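You operate a simulated robot arm through the tools that you are given. There is no shell and no other tool.

You are at the controls of a simulated robot arm. One attempt, no reset.

## Task
Crimp lead three with the die for its cable and stand it in the good tray.
Fine: one stroke of the crimp press. Set down upright: what you pick out.

Only the result counts: the job must be done as asked and must still hold three seconds after the hand-in. Knocking over, shifting, dropping, spilling or breaking anything else fails it.

## Robot
A 7-joint arm with a two-finger parallel gripper, fixed in place. Base frame: the origin is on the floor under the middle of its stand, x ahead of it, y to its left, z up; the work surface is at about z = 850. Units: mm, degrees, N and s.
It reaches about 1247 mm from its shoulder. Its first joint turns from -132.0 to 132.0 degrees. Payload 3.91 kg.
The tool frame sits at the grasp point between the pads (the TCP): z along the fingers, y along the line on which they close. The tips reach 30 mm beyond it. The gripper opens to 110 mm. The fingers are 20 mm wide and 10 mm thick; the gripper's body (48 by 112 mm) begins 55 mm behind the TCP.
Orientation is told as [roll, pitch, yaw] about the base's x, y, z axes, in that order, counted from this pose: with the fingers straight down and closing along the base's y, the tool's x points along the base's -x, its y along +y and its z along -z.

## Interface
- The arm moves only by the tool send_rows. Its argument "targets" is a list that holds one entry, the list of rows, each a list of 7 numbers: the shift along the base's x, y, z in units of 25 mm (1.0 is 25 mm), then the turn, a rotation vector about the base's x, y, z in units of 6 degrees (1.0 is 6 degrees), then the opening, from 0 (shut) to 1 (fully open). In form: [[[tx, ty, tz, rx, ry, rz, fingers], ...]]. A call has 1 to 20 rows; each row shifts and turns the commanded pose from where the row before left it. A call with a number of a shift or a turn outside -1 to 1 is refused whole. Each row takes 0.2 s and may step no farther than 50 mm and 8.6 degrees from the row before; otherwise, or with a gripper value out of range, the whole call is refused. Where a pose cannot be reached the arm comes as near as it can. A force on the tool above 40 N (or 10 N above the force at the start of the call, whichever is more), or a blocked arm, ends the call early, and 0.2 s more pass. The fingers move at their own pace (about 108 mm/s each) and stop on an object; they squeeze with about 42 N. The grip force told is the motor's: it shows also when the fingers shut on nothing. Time passes only in rows, and 0.2 s behind the last, so rows that do not move let the fingers close. It gives the time, the measured TCP pose, the force on the tool (base axes), the opening and the grip force at its end, in the units of the frame above (readings bear some noise), with the torque about the TCP (base axes, N m) and any sound that the robot's microphone picked up, and new pictures: "show" is both (left out), scene, wrist or none.
- Cameras (640 x 400 px; columns grow to the right, rows downward): "scene" is fixed at [220.8, 499.9, 1443.9]; the picture's right is [0.81, -0.58, 0.00], its down [-0.34, -0.47, -0.81] and it looks along [0.47, 0.66, -0.58] (base axes); focal length 214 px, centre (320, 200). "wrist" rides on the gripper at [72, 17, -103] in the tool frame; the picture's right is [-0.23, 0.97, 0.00], its down [-0.76, -0.18, -0.62] and it looks along [-0.61, -0.14, 0.78] (tool axes); focal length 222 px, centre (320, 200). There is no depth. A picture from a camera that has moved, and an enlarged one, comes with that camera's place and axes in the base frame and with its lens.
- zoom(camera, box): a new picture of the part [left, top, right, bottom] of that camera's present view, enlarged. It takes no simulated time.
- sign_off(): hands the job in; it is judged then, once.

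Places have to be worked out from the pictures, the camera data and where the tool is seen. Open the gripper and draw the arm clear of the work before you hand the job in, unless the task says otherwise.

The tools are called as name(argument=value, ...) on one line, values as JSON. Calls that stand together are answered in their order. send_rows: Moves the arm, as the interface text tells. Its arguments: {"type":"object","properties":{"targets":{"type":"array"},"show":{"type":"string","enum":["both","scene","wrist","none"]}},"required":["targets"]} The other tools are called the same way: zoom (camera, box) takes an enlarged picture of a part of a camera's view; sign_off () hands the job in.

At the start:

```text
time: 0.0
position: [367.6, 596.8, 1372.1]
tool_rot: [0.0, 0.0, 0.1]
ft_force: [-0.3, -0.2, -0.3]
wrist_torque: [0.04, 0.03, -0.01]
grip_width: 110.1
grasp_force: 0.1
```

scene: 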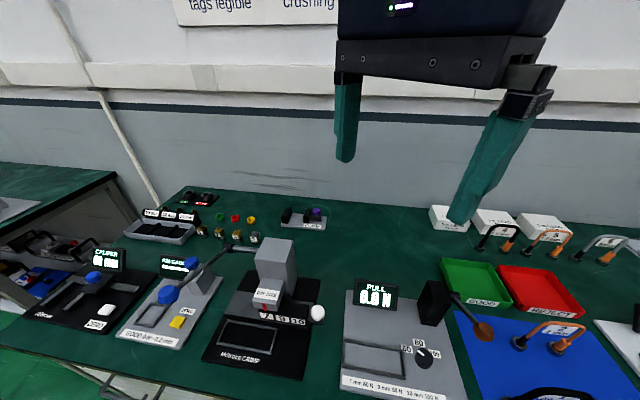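
wrist: 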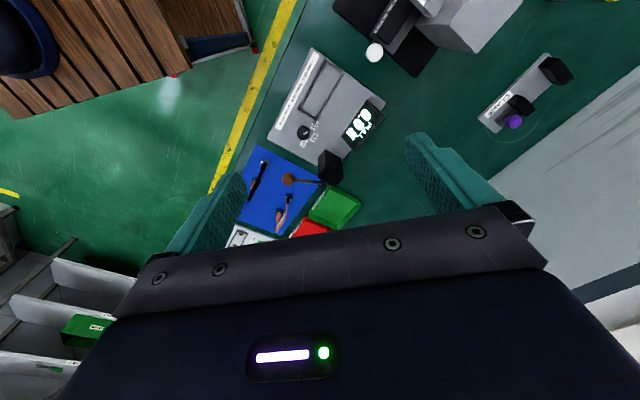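

I start by looking closely at the scene in enlarged views before I move anything.

zoom(camera="scene", box=[420, 190, 640, 400])

zoom(camera="scene", box=[190, 220, 350, 390])

zoom(camera="scene", box=[110, 170, 340, 260])

zoom(camera="scene", box=[330, 260, 500, 400])

zoom(camera="scene", box=[0, 220, 240, 370])

zoom(camera="wrist", box=[210, 0, 400, 250])

```text
1.90 times, centred on (530, 295) of scene
camera zoom: at [220.8, 499.9, 1443.9], right [0.81, -0.58, 0.0], down [-0.34, -0.47, -0.81], along [0.47, 0.66, -0.58], focal length 408 px, centre (-80, 19)
```

zoom: 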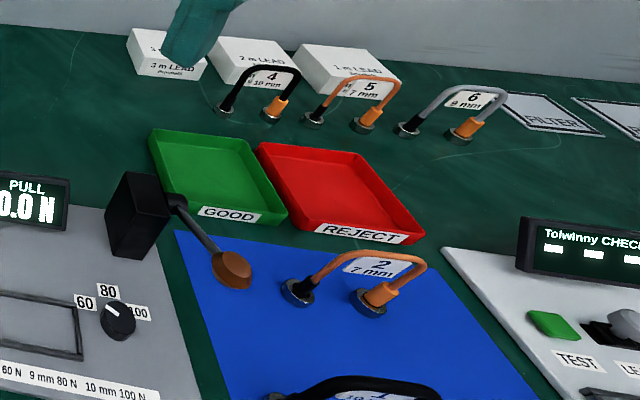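

```text
2.35 times, centred on (270, 305) of scene
camera zoom: at [220.8, 499.9, 1443.9], right [0.81, -0.58, 0.0], down [-0.34, -0.47, -0.81], along [0.47, 0.66, -0.58], focal length 505 px, centre (438, -47)
```

zoom: 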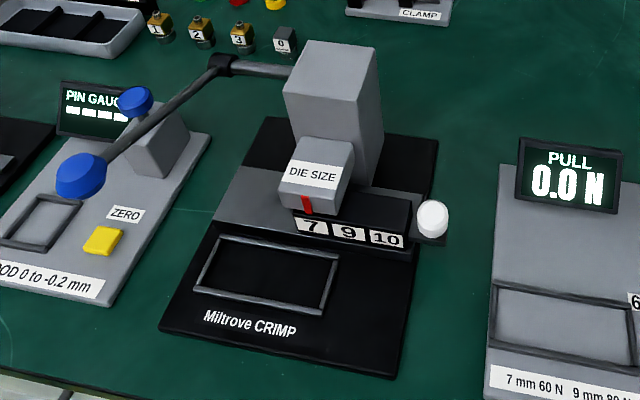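

```text
2.78 times, centred on (225, 215) of scene
camera zoom: at [220.8, 499.9, 1443.9], right [0.81, -0.58, 0.0], down [-0.34, -0.47, -0.81], along [0.47, 0.66, -0.58], focal length 597 px, centre (584, 158)
```

zoom: 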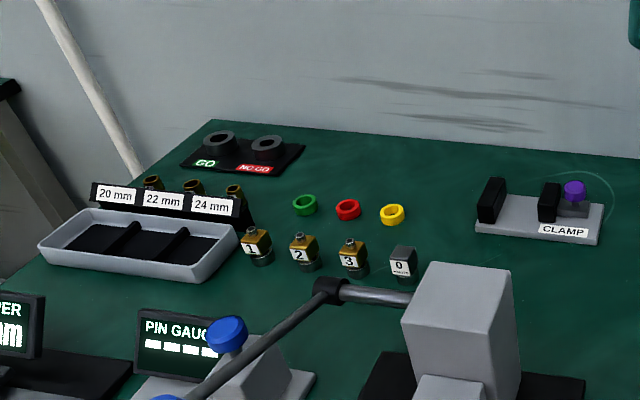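

```text
2.86 times, centred on (415, 330) of scene
camera zoom: at [220.8, 499.9, 1443.9], right [0.81, -0.58, 0.0], down [-0.34, -0.47, -0.81], along [0.47, 0.66, -0.58], focal length 613 px, centre (49, -171)
```

zoom: 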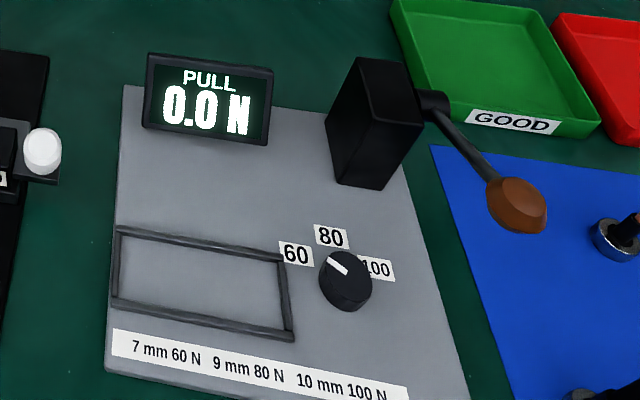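

```text
2.67 times, centred on (120, 295) of scene
camera zoom: at [220.8, 499.9, 1443.9], right [0.81, -0.58, 0.0], down [-0.34, -0.47, -0.81], along [0.47, 0.66, -0.58], focal length 572 px, centre (853, -53)
```

zoom: 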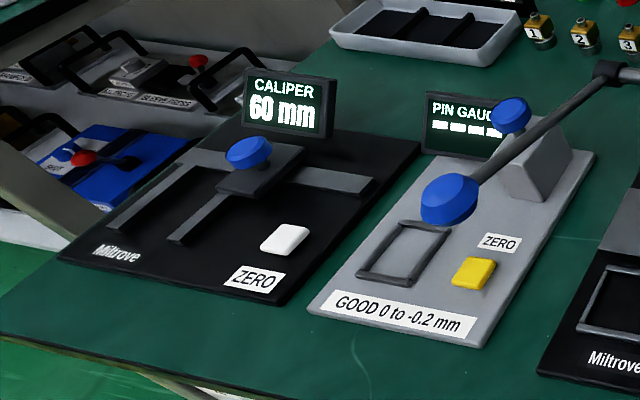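

```text
1.60 times, centred on (305, 125) of wrist
camera zoom: at [293.7, 615.0, 1475.9], right [0.23, 0.97, 0.0], down [0.76, -0.18, 0.62], along [0.61, -0.14, -0.78], focal length 355 px, centre (344, 320)
```

zoom: 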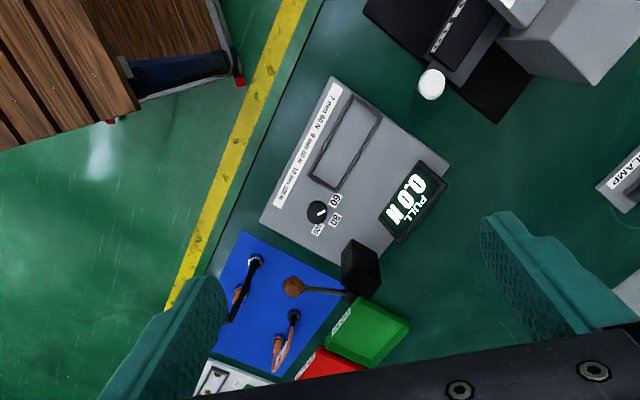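

The leads carry number tags: 1 and 2 are on the blue mat and 4, 5 and 6 are at the back, but I can't see lead 3 yet. I'll move the arm over the right side and yaw it about -45° so the wrist camera can look there and the scene view is clear.

send_rows(targets=[[[0.1, -0.95, 0, 0, 0, -0.625, 1], [0.1, -0.95, 0, 0, 0, -0.625, 1], [0.1, -0.95, 0, 0, 0, -0.625, 1], [0.1, -0.95, 0, 0, 0, -0.625, 1], [0.1, -0.95, 0, 0, 0, -0.625, 1], [0.1, -0.95, 0, 0, 0, -0.625, 1], [0.1, -0.95, 0, 0, 0, -0.625, 1], [0.1, -0.95, 0, 0, 0, -0.625, 1], [0.1, -0.95, 0, 0, 0, -0.625, 1], [0.1, -0.95, 0, 0, 0, -0.625, 1], [0.1, -0.95, 0, 0, 0, -0.625, 1], [0.1, -0.95, 0, 0, 0, -0.625, 1]]], show="both")

```text
time: 2.6
position: [397.9, 312.2, 1371.8]
tool_rot: [0.0, 0.1, -45.1]
ft_force: [0.4, -0.6, 0.4]
wrist_torque: [-0.01, 0.02, -0.02]
grip_width: 110.0
grasp_force: 0.0
camera wrist: at [357.5, 376.1, 1476.0], right [0.85, 0.53, 0.0], down [0.41, -0.66, 0.62], along [0.33, -0.53, -0.78], focal length 222 px, centre (320, 200)
```

scene: 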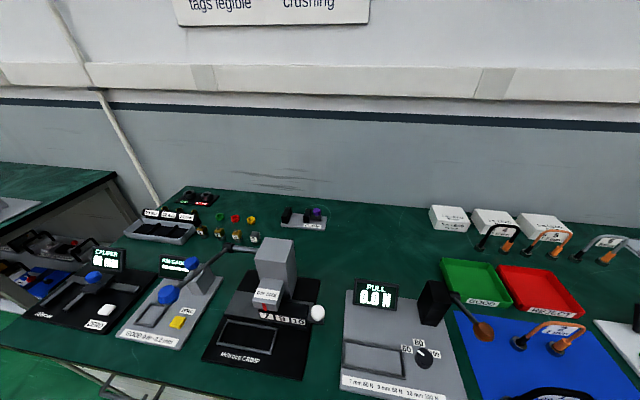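
wrist: 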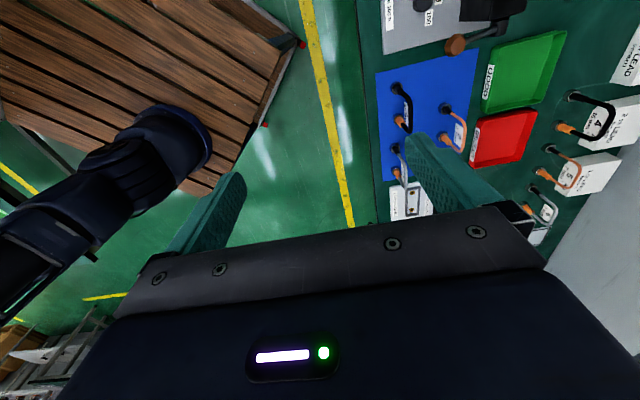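

I can now see a third lead on the blue mat, next to the left finger in the wrist picture. I'll zoom in on it.

zoom(camera="wrist", box=[360, 60, 500, 230])

zoom(camera="scene", box=[420, 190, 640, 330])

zoom(camera="wrist", box=[480, 20, 640, 250])

zoom(camera="scene", box=[220, 230, 340, 330])

zoom(camera="scene", box=[160, 0, 390, 120])

```text
2.35 times, centred on (430, 145) of wrist
camera zoom: at [357.5, 376.1, 1476.0], right [0.85, 0.53, 0.0], down [0.41, -0.66, 0.62], along [0.33, -0.53, -0.78], focal length 523 px, centre (61, 329)
```

zoom: 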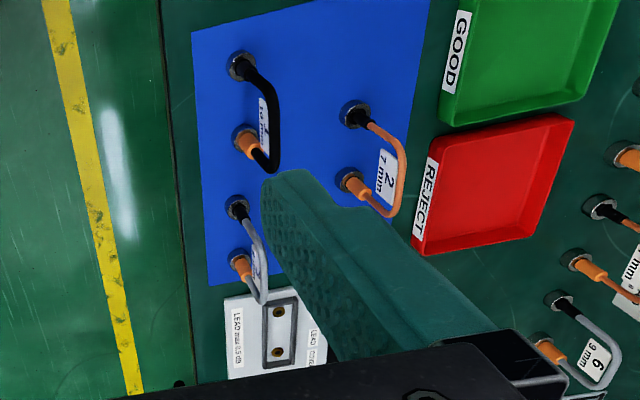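

```text
2.86 times, centred on (530, 260) of scene
camera zoom: at [220.8, 499.9, 1443.9], right [0.81, -0.58, 0.0], down [-0.34, -0.47, -0.81], along [0.47, 0.66, -0.58], focal length 613 px, centre (-280, 29)
```

zoom: 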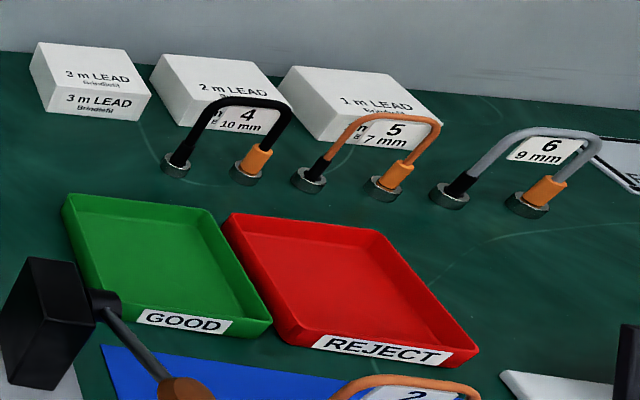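

```text
1.74 times, centred on (560, 135) of wrist
camera zoom: at [357.5, 376.1, 1476.0], right [0.85, 0.53, 0.0], down [0.41, -0.66, 0.62], along [0.33, -0.53, -0.78], focal length 386 px, centre (-97, 313)
```

zoom: 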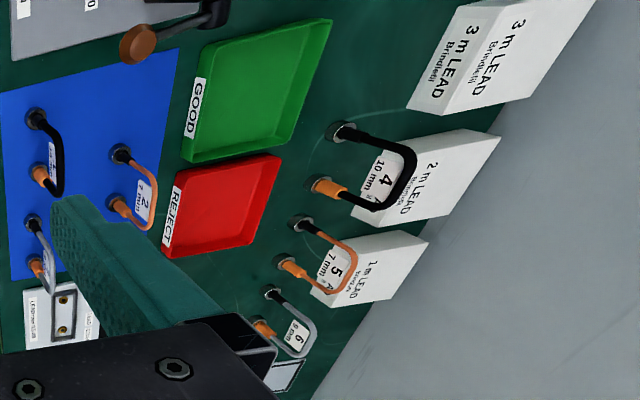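

```text
4.00 times, centred on (280, 280) of scene
camera zoom: at [220.8, 499.9, 1443.9], right [0.81, -0.58, 0.0], down [-0.34, -0.47, -0.81], along [0.47, 0.66, -0.58], focal length 858 px, centre (480, -120)
```

zoom: 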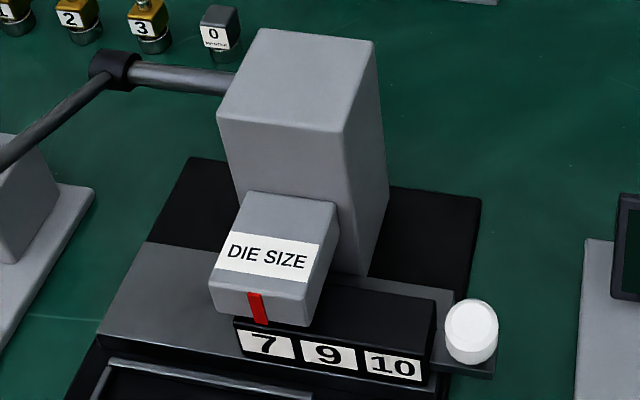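

```text
2.78 times, centred on (275, 60) of scene
camera zoom: at [220.8, 499.9, 1443.9], right [0.81, -0.58, 0.0], down [-0.34, -0.47, -0.81], along [0.47, 0.66, -0.58], focal length 597 px, centre (445, 590)
```

zoom: 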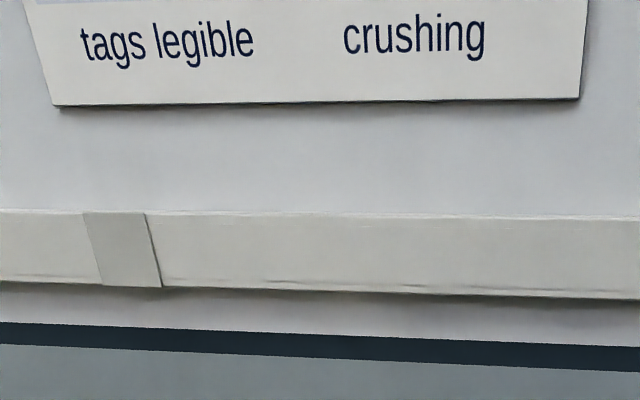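

Lead 3 is the grey arch on the blue mat near (737, 213). I'll bring the wrist camera closer at yaw ≈ +10° to read its tag.

send_rows(targets=[[[0.66, -0.23, -0.8, 0, 0, 0.76, 1], [0.66, -0.23, -0.8, 0, 0, 0.76, 1], [0.66, -0.23, -0.8, 0, 0, 0.76, 1], [0.66, -0.23, -0.8, 0, 0, 0.76, 1], [0.66, -0.23, -0.8, 0, 0, 0.76, 1], [0.66, -0.23, -0.8, 0, 0, 0.76, 1], [0.66, -0.23, -0.8, 0, 0, 0.76, 1], [0.66, -0.23, -0.8, 0, 0, 0.76, 1], [0.66, -0.23, -0.8, 0, 0, 0.76, 1], [0.66, -0.23, -0.8, 0, 0, 0.76, 1], [0.66, -0.23, -0.8, 0, 0, 0.76, 1], [0.66, -0.23, -0.8, 0, 0, 0.76, 1]]], show="both")

```text
time: 5.2
position: [596.3, 243.6, 1132.5]
tool_rot: [0.0, 0.0, 9.8]
ft_force: [-0.1, 0.1, 1.0]
wrist_torque: [-0.02, -0.05, -0.02]
grip_width: 110.0
grasp_force: 0.0
camera wrist: at [520.1, 247.4, 1235.2], right [0.06, 1.0, 0.0], down [0.78, -0.05, 0.62], along [0.62, -0.04, -0.78], focal length 222 px, centre (320, 200)
```

scene: 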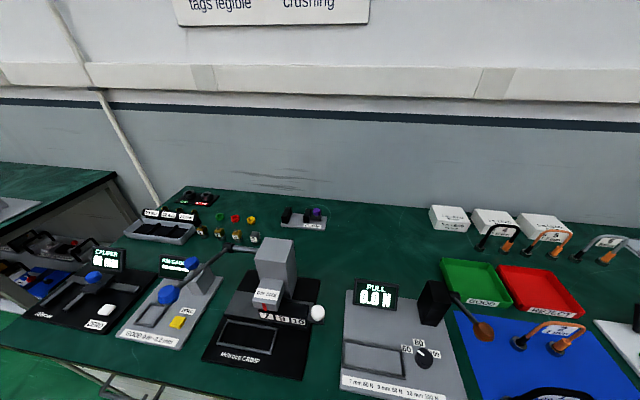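
wrist: 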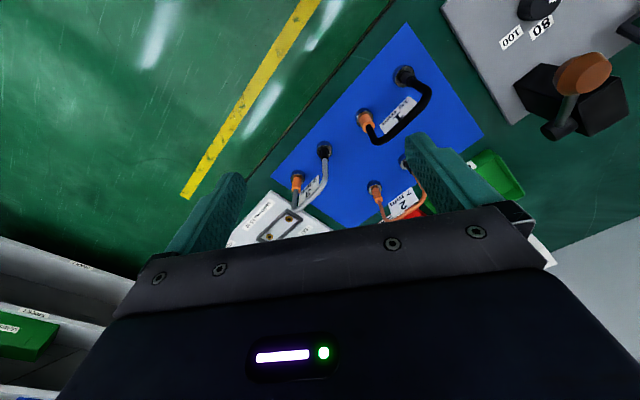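

zoom(camera="wrist", box=[260, 120, 360, 220])

zoom(camera="wrist", box=[260, 20, 560, 230])

```text
4.00 times, centred on (310, 170) of wrist
camera zoom: at [520.1, 247.4, 1235.2], right [0.06, 1.0, 0.0], down [0.78, -0.05, 0.62], along [0.62, -0.04, -0.78], focal length 888 px, centre (360, 320)
```

zoom: 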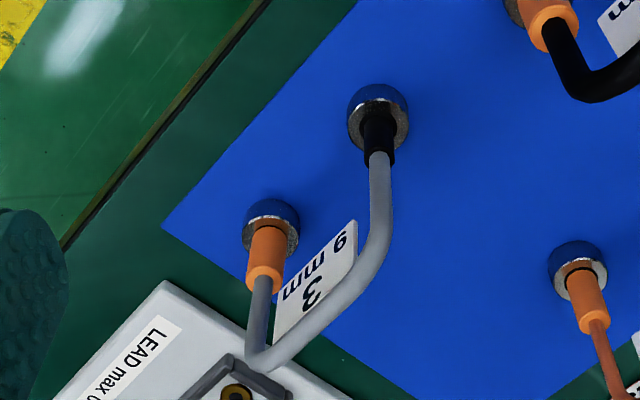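

```text
1.90 times, centred on (410, 125) of wrist
camera zoom: at [520.1, 247.4, 1235.2], right [0.06, 1.0, 0.0], down [0.78, -0.05, 0.62], along [0.62, -0.04, -0.78], focal length 423 px, centre (149, 343)
```

zoom: 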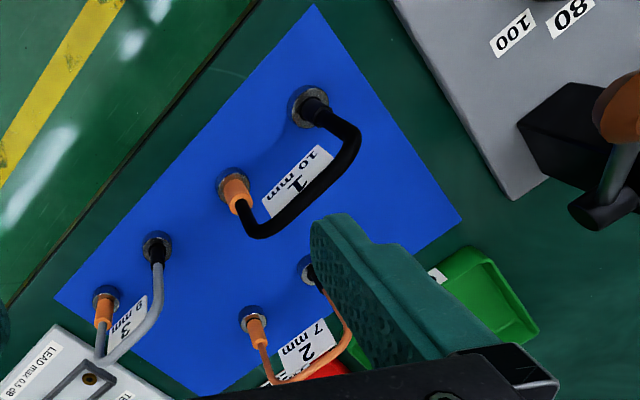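

Lead 3's tag reads "9 mm", so the die slide has to go from 7 to 9. Next I'll look at the press from its front with the wrist camera, at yaw ≈ 45°.

send_rows(targets=[[[-0.97, 0.852, -0.08, 0, 0, 0.293, 1], [-0.97, 0.852, -0.08, 0, 0, 0.293, 1], [-0.97, 0.852, -0.08, 0, 0, 0.293, 1], [-0.97, 0.852, -0.08, 0, 0, 0.293, 1], [-0.97, 0.852, -0.08, 0, 0, 0.293, 1], [-0.97, 0.852, -0.08, 0, 0, 0.293, 1], [-0.97, 0.852, -0.08, 0, 0, 0.293, 1], [-0.97, 0.852, -0.08, 0, 0, 0.293, 1], [-0.97, 0.852, -0.08, 0, 0, 0.293, 1], [-0.97, 0.852, -0.08, 0, 0, 0.293, 1], [-0.97, 0.852, -0.08, 0, 0, 0.293, 1], [-0.97, 0.852, -0.08, 0, 0, 0.293, 1], [-0.97, 0.852, -0.08, 0, 0, 0.293, 1], [-0.97, 0.852, -0.08, 0, 0, 0.293, 1], [-0.97, 0.852, -0.08, 0, 0, 0.293, 1], [-0.97, 0.852, -0.08, 0, 0, 0.293, 1], [-0.97, 0.852, -0.08, 0, 0, 0.293, 1], [-0.97, 0.852, -0.08, 0, 0, 0.293, 1], [-0.97, 0.852, -0.08, 0, 0, 0.293, 1], [-0.97, 0.852, -0.08, 0, 0, 0.293, 1]]], show="both")

```text
time: 9.4
position: [110.9, 668.1, 1091.5]
tool_rot: [0.0, 0.1, 44.9]
ft_force: [0.2, -0.4, 1.0]
wrist_torque: [0.0, 0.02, -0.03]
grip_width: 110.0
grasp_force: 0.0
camera wrist: at [46.7, 629.7, 1195.6], right [-0.53, 0.85, 0.0], down [0.67, 0.41, 0.62], along [0.53, 0.33, -0.78], focal length 222 px, centre (320, 200)
```

scene: 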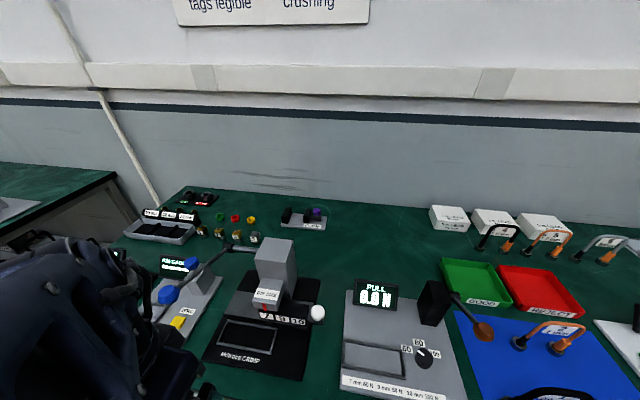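
wrist: 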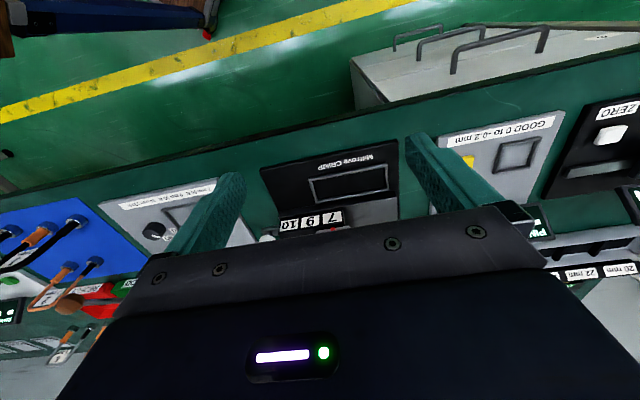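

zoom(camera="wrist", box=[230, 130, 430, 255])

zoom(camera="scene", box=[240, 280, 340, 345])

zoom(camera="scene", box=[140, 230, 340, 355])

```text
3.20 times, centred on (330, 192) of wrist
camera zoom: at [46.7, 629.7, 1195.6], right [-0.53, 0.85, 0.0], down [0.67, 0.41, 0.62], along [0.53, 0.33, -0.78], focal length 711 px, centre (288, 224)
```

zoom: 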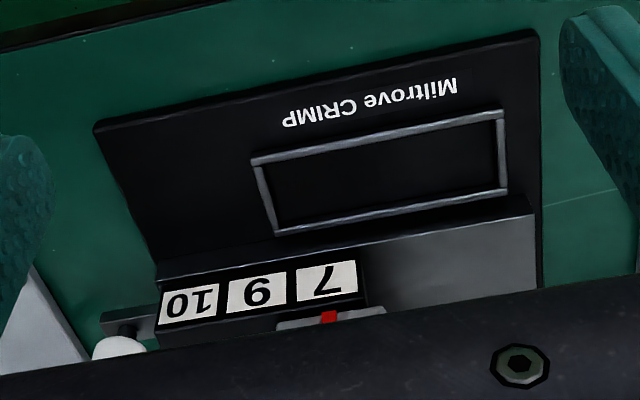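

```text
6.15 times, centred on (290, 312) of scene
camera zoom: at [220.8, 499.9, 1443.9], right [0.81, -0.58, 0.0], down [-0.34, -0.47, -0.81], along [0.47, 0.66, -0.58], focal length 1320 px, centre (505, -492)
```

zoom: 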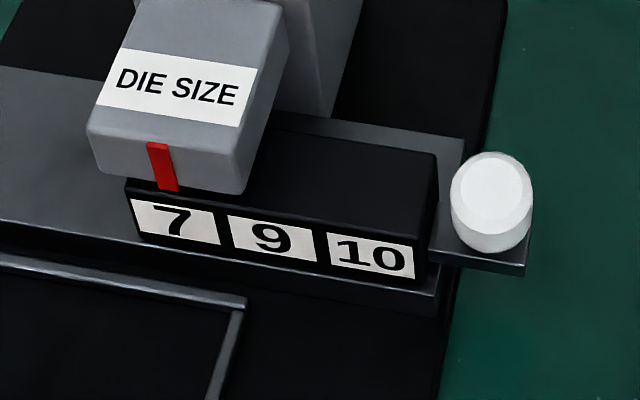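

```text
3.20 times, centred on (240, 292) of scene
camera zoom: at [220.8, 499.9, 1443.9], right [0.81, -0.58, 0.0], down [-0.34, -0.47, -0.81], along [0.47, 0.66, -0.58], focal length 686 px, centre (576, -96)
```

zoom: 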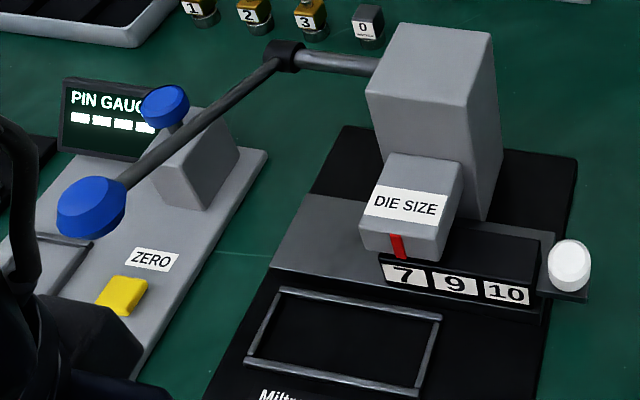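

The die slide is set at 7 and its pointer is the red mark on the head. I triangulate the white slide knob near (372, 716, ~920), with a label pitch of about 40 mm. I'll go to a point to the right of the knob, turn to yaw -45° and shut the fingers to look closer.

send_rows(targets=[[[0.78, 0.05, 0, 0, 0, -1, 1], [0.78, 0.05, 0, 0, 0, -1, 1], [0.78, 0.05, 0, 0, 0, -1, 1], [0.78, 0.05, 0, 0, 0, -1, 1], [0.78, 0.05, 0, 0, 0, -1, 1], [0.78, 0.05, 0, 0, 0, -1, 0], [0.78, 0.05, 0, 0, 0, -1, 0], [0.78, 0.05, 0, 0, 0, -1, 0], [0.78, 0.05, 0, 0, 0, -1, 0], [0.78, 0.05, 0, 0, 0, -1, 0], [0.78, 0.05, 0, 0, 0, -1, 0], [0.78, 0.05, 0, 0, 0, -1, 0], [0.78, 0.05, 0, 0, 0, -1, 0], [0.78, 0.05, 0, 0, 0, -1, 0], [0.78, 0.05, 0, 0, 0, -1, 0]]], show="both")

```text
time: 12.6
position: [403.2, 686.9, 1094.0]
tool_rot: [0.1, 0.0, -45.0]
ft_force: [0.5, -0.4, 0.2]
wrist_torque: [-0.04, -0.02, 0.0]
grip_width: 0.2
grasp_force: 37.2
camera wrist: at [363.8, 750.7, 1196.3], right [0.85, 0.53, 0.0], down [0.41, -0.67, 0.62], along [0.33, -0.53, -0.78], focal length 222 px, centre (320, 200)
```

scene: 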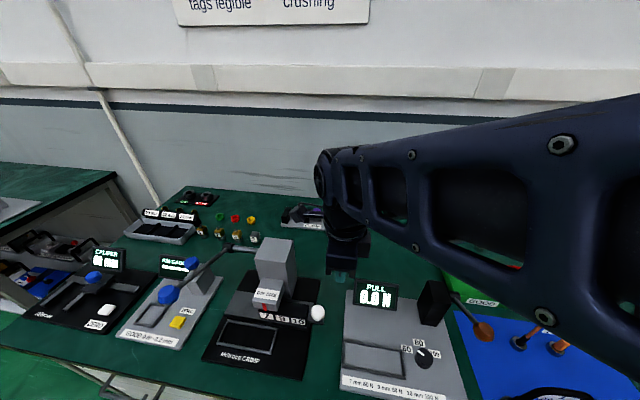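
wrist: 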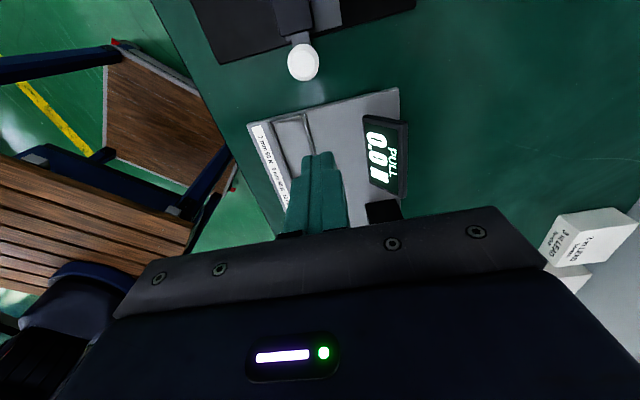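

zoom(camera="wrist", box=[190, 0, 430, 150])

zoom(camera="scene", box=[230, 230, 410, 345])

```text
2.67 times, centred on (310, 75) of wrist
camera zoom: at [363.8, 750.7, 1196.3], right [0.85, 0.53, 0.0], down [0.41, -0.67, 0.62], along [0.33, -0.53, -0.78], focal length 592 px, centre (347, 533)
```

zoom: 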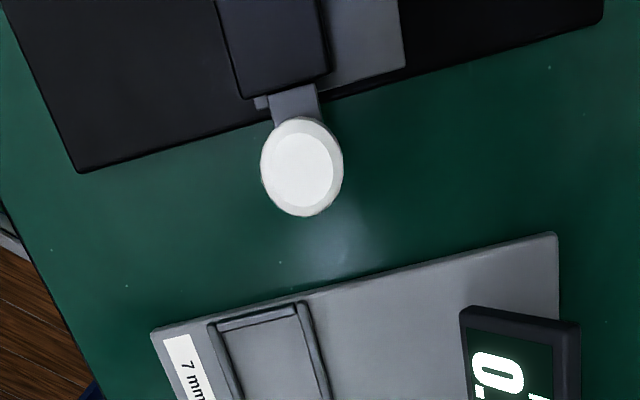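

```text
3.48 times, centred on (320, 288) of scene
camera zoom: at [220.8, 499.9, 1443.9], right [0.81, -0.58, 0.0], down [-0.34, -0.47, -0.81], along [0.47, 0.66, -0.58], focal length 746 px, centre (320, -104)
```

zoom: 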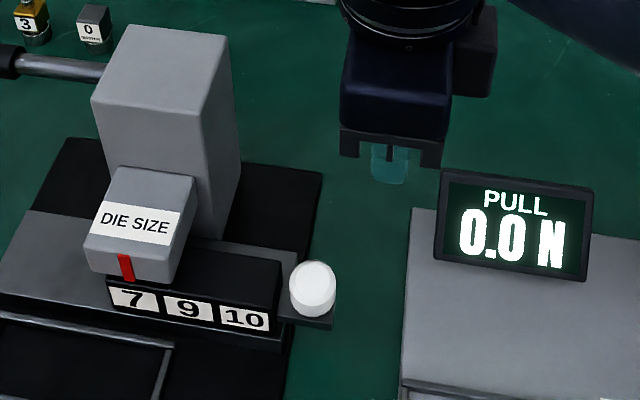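

The knob top is at about u = -245, w = 763 (along and across the bench) and z ≈ 938. I'll descend with shut fingers to its right, keeping 20 mm of gap and TCP z ≈ 945, and check.

send_rows(targets=[[[-0.044, -0.012, -0.85, 0, 0, 0, 0], [-0.044, -0.012, -0.85, 0, 0, 0, 0], [-0.044, -0.012, -0.85, 0, 0, 0, 0], [-0.044, -0.012, -0.85, 0, 0, 0, 0], [-0.044, -0.012, -0.85, 0, 0, 0, 0], [-0.044, -0.012, -0.85, 0, 0, 0, 0], [-0.044, -0.012, -0.85, 0, 0, 0, 0]]], show="both")

```text
time: 14.2
position: [397.0, 684.9, 944.6]
tool_rot: [0.0, -0.1, -45.1]
ft_force: [0.0, -0.1, 0.5]
wrist_torque: [0.01, 0.0, -0.01]
grip_width: 0.0
grasp_force: 37.2
camera wrist: at [356.1, 747.9, 1047.3], right [0.85, 0.53, 0.0], down [0.41, -0.66, 0.62], along [0.33, -0.53, -0.78], focal length 222 px, centre (320, 200)
```

scene: 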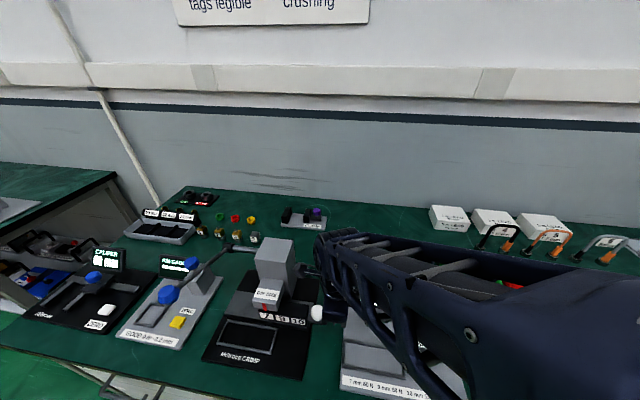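
wrist: 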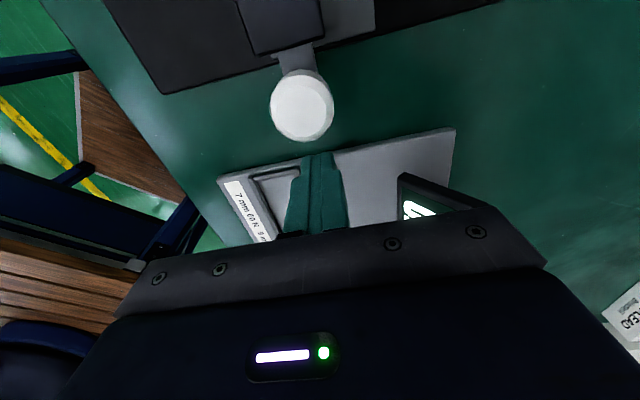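

The knob lies straight ahead of the fingers along -e1. I'll drop 8 mm more and push in small steps, about 28 mm of slide travel to begin with.

send_rows(targets=[[[0, 0, -0.32, 0, 0, 0, 0], [-0.145, 0.137, 0, 0, 0, 0, 0], [-0.145, 0.137, 0, 0, 0, 0, 0], [-0.145, 0.137, 0, 0, 0, 0, 0], [-0.145, 0.137, 0, 0, 0, 0, 0], [-0.145, 0.137, 0, 0, 0, 0, 0], [-0.145, 0.137, 0, 0, 0, 0, 0], [-0.145, 0.137, 0, 0, 0, 0, 0], [-0.145, 0.137, 0, 0, 0, 0, 0], [-0.145, 0.137, 0, 0, 0, 0, 0]]], show="both")

```text
time: 16.4
position: [364.3, 714.7, 936.2]
tool_rot: [0.0, -0.1, -45.0]
ft_force: [1.4, -0.8, -0.1]
wrist_torque: [0.02, -0.01, -0.03]
grip_width: 0.0
grasp_force: 37.4
camera wrist: at [323.7, 778.8, 1039.7], right [0.85, 0.53, 0.0], down [0.41, -0.66, 0.62], along [0.33, -0.53, -0.78], focal length 222 px, centre (320, 200)
```

scene: 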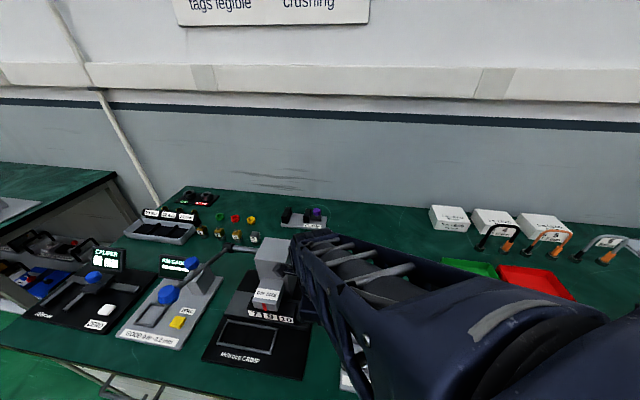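
wrist: 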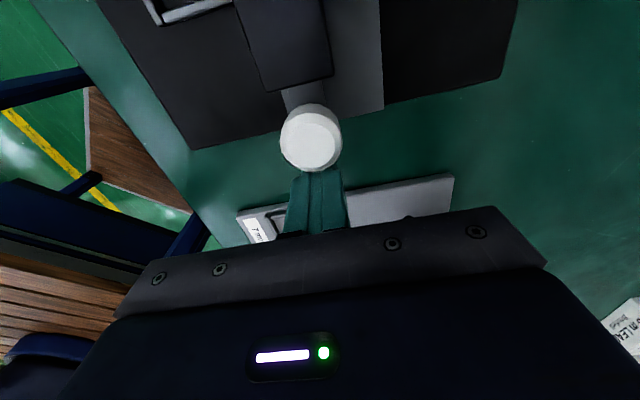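

zoom(camera="scene", box=[230, 275, 330, 340])

```text
6.15 times, centred on (280, 308) of scene
camera zoom: at [220.8, 499.9, 1443.9], right [0.81, -0.58, 0.0], down [-0.34, -0.47, -0.81], along [0.47, 0.66, -0.58], focal length 1320 px, centre (566, -462)
```

zoom: 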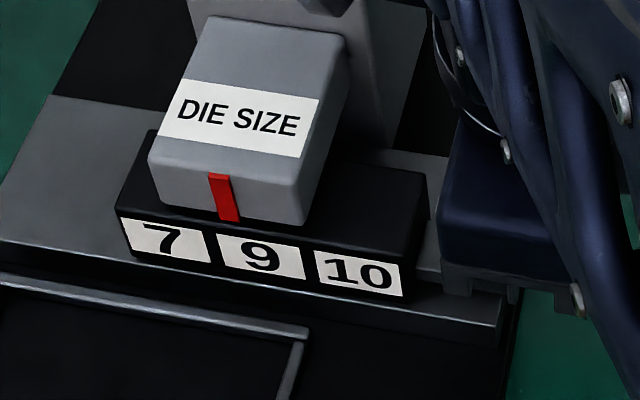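

The slide has travelled about 29 mm and the pointer sits just into the left edge of the "9" label, so about 10.5 mm remain. I'll push 10 mm more in small steps.

send_rows(targets=[[[-0.095, 0.095, 0, 0, 0, 0, 0], [-0.095, 0.095, 0, 0, 0, 0, 0], [-0.095, 0.095, 0, 0, 0, 0, 0], [0, 0, 0, 0, 0, 0, 0]]], show="scene")

zoom(camera="scene", box=[230, 275, 330, 340])

```text
time: 17.4
position: [356.4, 723.0, 936.4]
tool_rot: [-0.1, 0.0, -45.1]
ft_force: [0.0, 0.9, 1.0]
wrist_torque: [0.02, 0.01, 0.02]
grip_width: 0.0
grasp_force: 38.2
```

scene: 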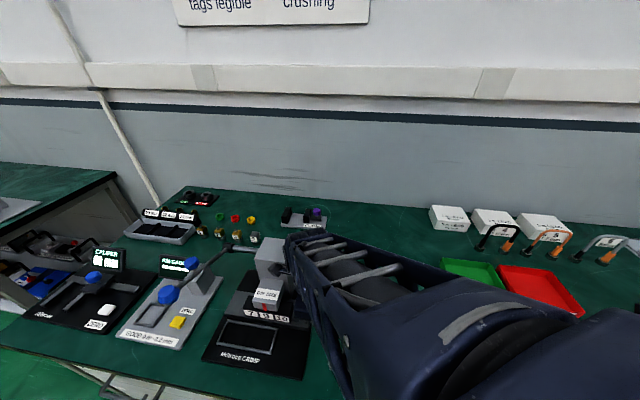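

```text
6.15 times, centred on (280, 308) of scene
camera zoom: at [220.8, 499.9, 1443.9], right [0.81, -0.58, 0.0], down [-0.34, -0.47, -0.81], along [0.47, 0.66, -0.58], focal length 1320 px, centre (566, -462)
```

zoom: 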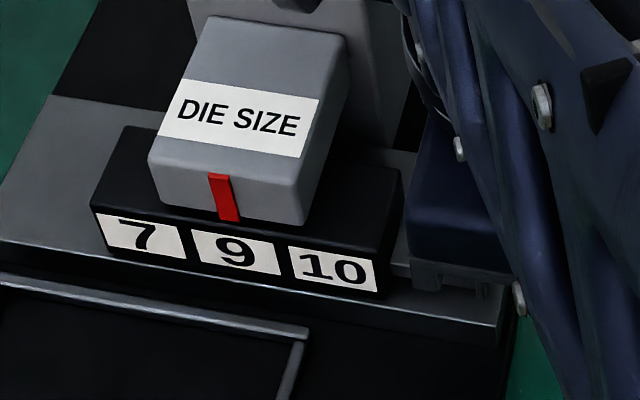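

The red pointer now stands over the middle of the "9" label. I'll back straight off along +e1, then go up and check that the slide stays.

send_rows(targets=[[[0.4, -0.4, 0, 0, 0, 0, 0], [0.7, -0.7, 0, 0, 0, 0, 0], [0.7, -0.7, 0.3, 0, 0, 0, 0], [0.2, -0.4, 1, 0, 0, 0, 0], [0.2, -0.7, 1, 0, 0, 0, 0], [0.2, -0.7, 1, 0, 0, 0, 0.5], [0.2, -0.7, 1, 0, 0, 0, 0.5], [0.2, -0.8, 1, 0, 0, 0, 0.5], [0.2, -0.9, 0.8, 0, 0, 0, 0.5]]], show="both")

zoom(camera="scene", box=[230, 275, 330, 340])

```text
time: 19.4
position: [432.2, 573.9, 1088.0]
tool_rot: [-0.1, 0.0, -45.0]
ft_force: [-0.3, 0.0, -0.1]
wrist_torque: [0.01, 0.02, 0.0]
grip_width: 54.9
grasp_force: 0.1
camera wrist: at [391.9, 636.7, 1191.3], right [0.85, 0.53, 0.0], down [0.41, -0.66, 0.62], along [0.33, -0.53, -0.78], focal length 222 px, centre (320, 200)
```

scene: 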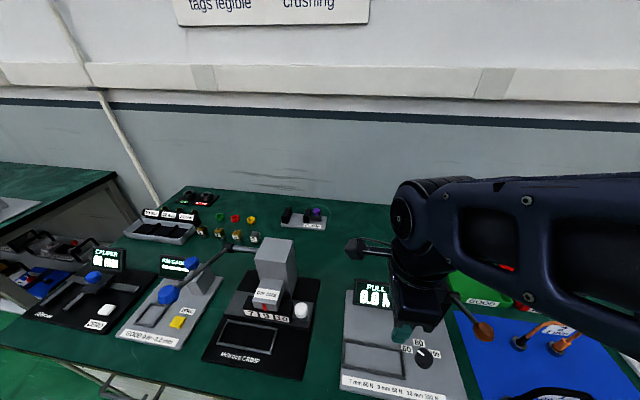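
wrist: 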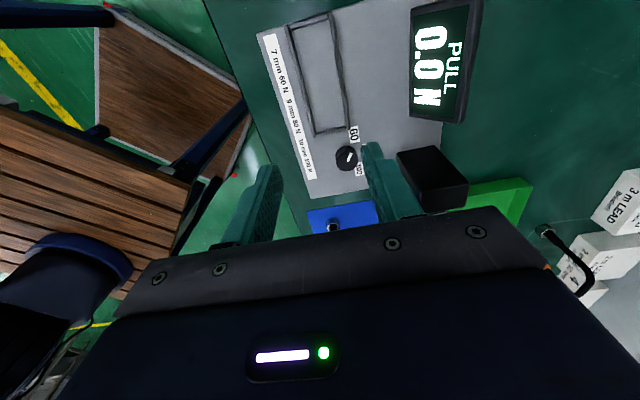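

```text
6.15 times, centred on (280, 308) of scene
camera zoom: at [220.8, 499.9, 1443.9], right [0.81, -0.58, 0.0], down [-0.34, -0.47, -0.81], along [0.47, 0.66, -0.58], focal length 1320 px, centre (566, -462)
```

zoom: 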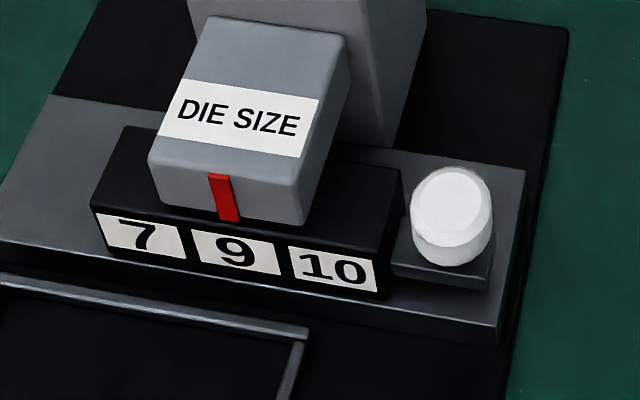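

The die is set at 9 and stays there. Now I'll rise and travel over to a point above lead 3 at about (727, 216), keeping yaw -45°.

send_rows(targets=[[[0, 0, 1, 0, 0, 0, 0.6], [0.7, -0.9, 1, 0, 0, 0, 0.6], [0.786, -0.953, 1, 0, 0, 0, 0.6], [0.786, -0.953, 1, 0, 0, 0, 0.6], [0.786, -0.953, 0.6, 0, 0, 0, 0.6], [0.786, -0.953, 0, 0, 0, 0, 0.6], [0.786, -0.953, 0, 0, 0, 0, 0.6], [0.786, -0.953, 0, 0, 0, 0, 0.6], [0.786, -0.953, 0, 0, 0, 0, 0.6], [0.786, -0.953, 0, 0, 0, 0, 0.6], [0.786, -0.953, 0, 0, 0, 0, 0.6], [0.786, -0.953, -0.7, 0, 0, 0, 0.6], [0.786, -0.953, -0.7, 0, 0, 0, 0.6], [0.786, -0.953, -0.7, 0, 0, 0, 0.6], [0.786, -0.953, -0.7, 0, 0, 0, 0.6], [0.786, -0.953, -0.7, 0, 0, 0, 0.6]]], show="both")

```text
time: 22.8
position: [723.8, 217.8, 1117.0]
tool_rot: [0.0, 0.0, -44.9]
ft_force: [0.0, 0.3, -0.1]
wrist_torque: [0.0, 0.0, 0.03]
grip_width: 66.0
grasp_force: 0.1
camera wrist: at [684.1, 280.2, 1219.5], right [0.85, 0.53, 0.0], down [0.41, -0.66, 0.62], along [0.33, -0.53, -0.78], focal length 222 px, centre (320, 200)
```

scene: 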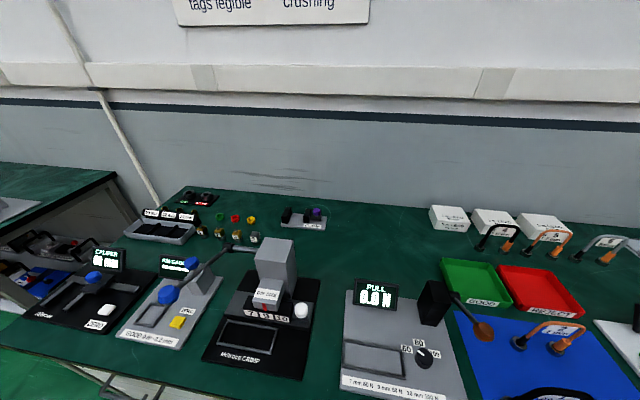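
wrist: 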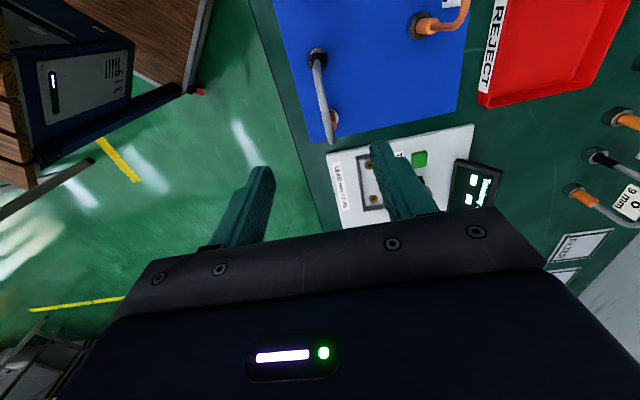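

zoom(camera="wrist", box=[270, 30, 390, 160])

```text
3.08 times, centred on (330, 95) of wrist
camera zoom: at [684.1, 280.2, 1219.5], right [0.85, 0.53, 0.0], down [0.41, -0.66, 0.62], along [0.33, -0.53, -0.78], focal length 684 px, centre (289, 523)
```

zoom: 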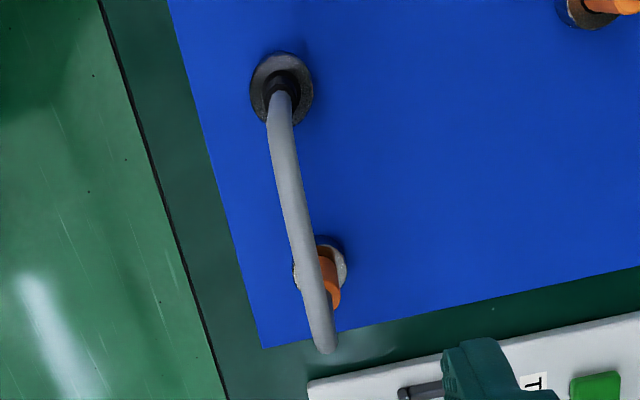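

zoom(camera="scene", box=[500, 310, 600, 375])

zoom(camera="scene", box=[560, 220, 640, 275])

zoom(camera="scene", box=[410, 240, 600, 360])

```text
6.15 times, centred on (550, 342) of scene
camera zoom: at [220.8, 499.9, 1443.9], right [0.81, -0.58, 0.0], down [-0.34, -0.47, -0.81], along [0.47, 0.66, -0.58], focal length 1320 px, centre (-1095, -677)
```

zoom: 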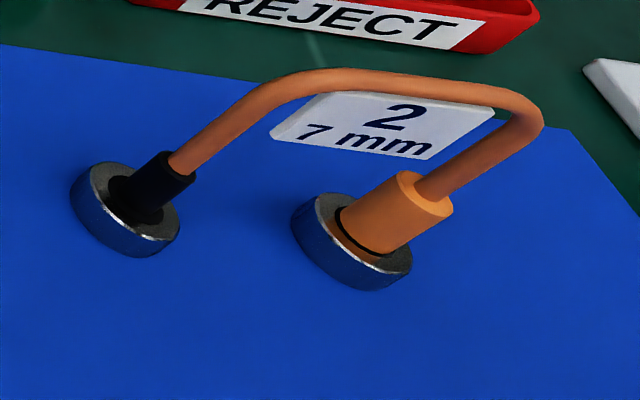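

```text
7.27 times, centred on (600, 248) of scene
camera zoom: at [220.8, 499.9, 1443.9], right [0.81, -0.58, 0.0], down [-0.34, -0.47, -0.81], along [0.47, 0.66, -0.58], focal length 1560 px, centre (-1716, -146)
```

zoom: 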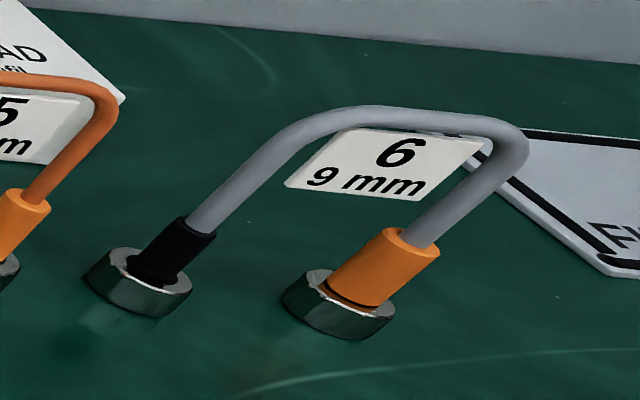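

```text
3.33 times, centred on (505, 300) of scene
camera zoom: at [220.8, 499.9, 1443.9], right [0.81, -0.58, 0.0], down [-0.34, -0.47, -0.81], along [0.47, 0.66, -0.58], focal length 715 px, centre (-297, -133)
```

zoom: 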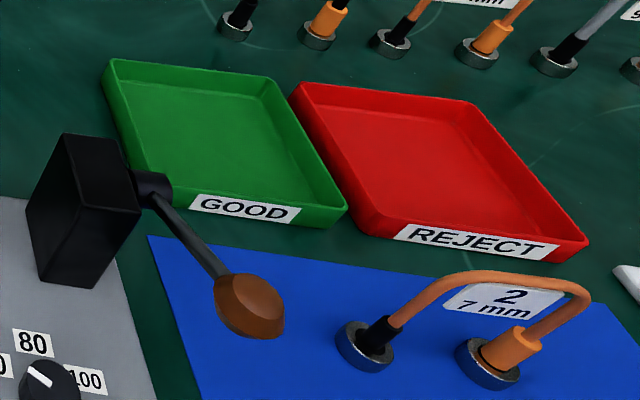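

The tag hangs inside the arch and the cable top is at about z ≈ 950. Lead 3's centre is at u ≈ 362, w ≈ 669, so I'll descend to TCP z ≈ 1000 with the fingers straddling the arch and check.

send_rows(targets=[[[0.034, -0.011, -0.936, 0, 0, 0, 0.5], [0.034, -0.011, -0.936, 0, 0, 0, 0.5], [0.034, -0.011, -0.936, 0, 0, 0, 0.5], [0.034, -0.011, -0.936, 0, 0, 0, 0.5], [0.034, -0.011, -0.936, 0, 0, 0, 0.5]]], show="wrist")

zoom(camera="wrist", box=[220, 0, 420, 210])

```text
time: 24.0
position: [728.8, 215.9, 1000.4]
tool_rot: [0.0, 0.1, -45.1]
ft_force: [0.3, 0.3, 0.8]
wrist_torque: [-0.01, -0.01, 0.01]
grip_width: 55.0
grasp_force: 0.1
camera wrist: at [688.5, 279.0, 1102.6], right [0.85, 0.53, 0.0], down [0.41, -0.67, 0.62], along [0.33, -0.53, -0.78], focal length 222 px, centre (320, 200)
```

wrist: 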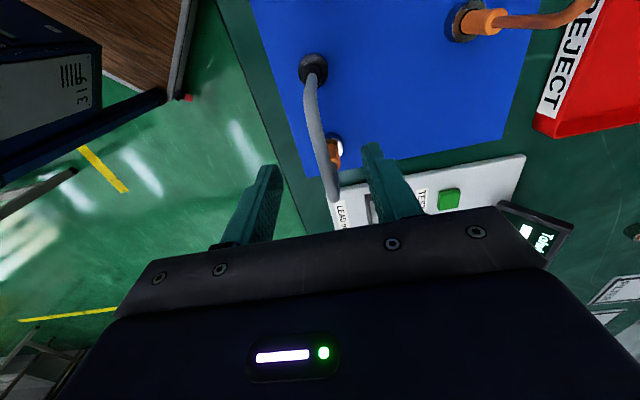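

```text
1.90 times, centred on (320, 105) of wrist
camera zoom: at [688.5, 279.0, 1102.6], right [0.85, 0.53, 0.0], down [0.41, -0.67, 0.62], along [0.33, -0.53, -0.78], focal length 423 px, centre (320, 381)
```

zoom: 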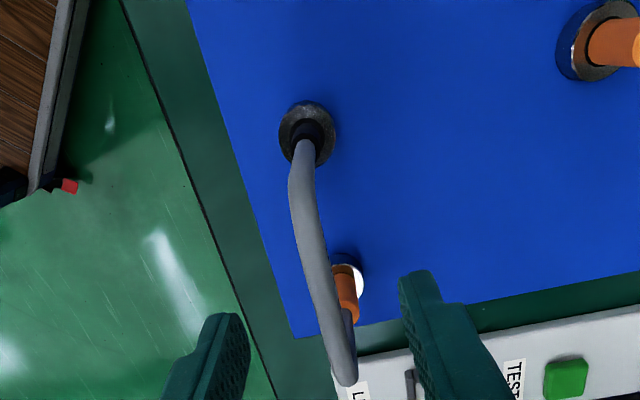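

The arch top lies along e1 at w ≈ 667, centred between the fingers. I'll go down 42 mm to TCP z ≈ 958 and close on the cable.

send_rows(targets=[[[-0.02, -0.02, -0.84, 0, 0, 0, 0.5], [0, 0, -0.84, 0, 0, 0, 0.5], [0, 0, 0, 0, 0, 0, 0.4], [0, 0, 0, 0, 0, 0, 0.25], [0, 0, 0, 0, 0, 0, 0.15], [0, 0, 0, 0, 0, 0, 0], [0, 0, 0, 0, 0, 0, 0], [0, 0, 0, 0, 0, 0, 0]]], show="wrist")

zoom(camera="wrist", box=[220, 0, 420, 230])

```text
time: 25.8
position: [727.6, 216.0, 957.5]
tool_rot: [0.0, 0.0, -45.2]
ft_force: [-0.1, -0.4, -0.5]
wrist_torque: [0.0, 0.0, -0.02]
grip_width: 9.5
grasp_force: 41.9
camera wrist: at [688.0, 278.4, 1060.4], right [0.85, 0.53, 0.0], down [0.41, -0.66, 0.62], along [0.33, -0.53, -0.78], focal length 222 px, centre (320, 200)
```

wrist: 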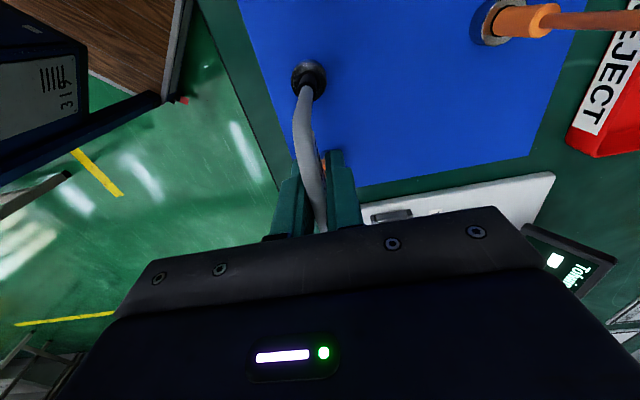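

```text
1.74 times, centred on (320, 115) of wrist
camera zoom: at [688.0, 278.4, 1060.4], right [0.85, 0.53, 0.0], down [0.41, -0.66, 0.62], along [0.33, -0.53, -0.78], focal length 386 px, centre (320, 348)
```

zoom: 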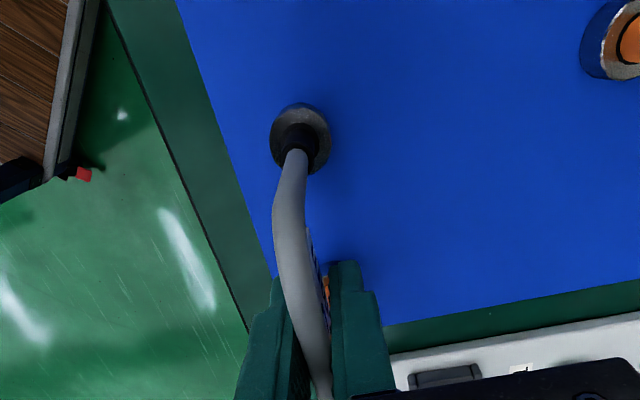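

The grip holds a 9.5 mm cable. I'll lift gently and check that the lead comes up straight.

send_rows(targets=[[[0, 0, 0.3, 0, 0, 0, 0], [0, 0, 0.6, 0, 0, 0, 0], [0, 0, 0.8, 0, 0, 0, 0], [0, 0, 0.8, 0, 0, 0, 0]]], show="wrist")

zoom(camera="wrist", box=[220, 0, 420, 230])

```text
time: 26.8
position: [728.6, 215.1, 1019.2]
tool_rot: [-0.1, -0.1, -45.1]
ft_force: [0.7, -0.2, -1.3]
wrist_torque: [0.0, -0.02, 0.0]
grip_width: 9.5
grasp_force: 41.6
camera wrist: at [689.1, 278.0, 1122.6], right [0.85, 0.53, 0.0], down [0.41, -0.66, 0.62], along [0.33, -0.53, -0.78], focal length 222 px, centre (320, 200)
```

wrist: 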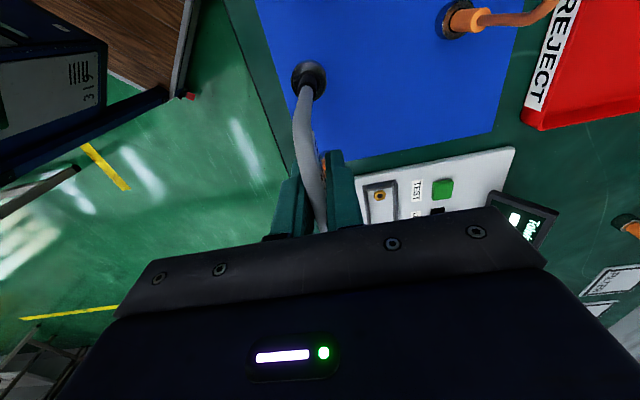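

```text
1.74 times, centred on (320, 115) of wrist
camera zoom: at [689.1, 278.0, 1122.6], right [0.85, 0.53, 0.0], down [0.41, -0.66, 0.62], along [0.33, -0.53, -0.78], focal length 386 px, centre (320, 348)
```

zoom: 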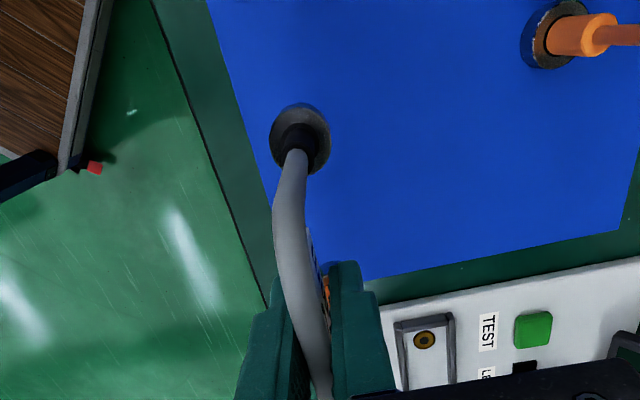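

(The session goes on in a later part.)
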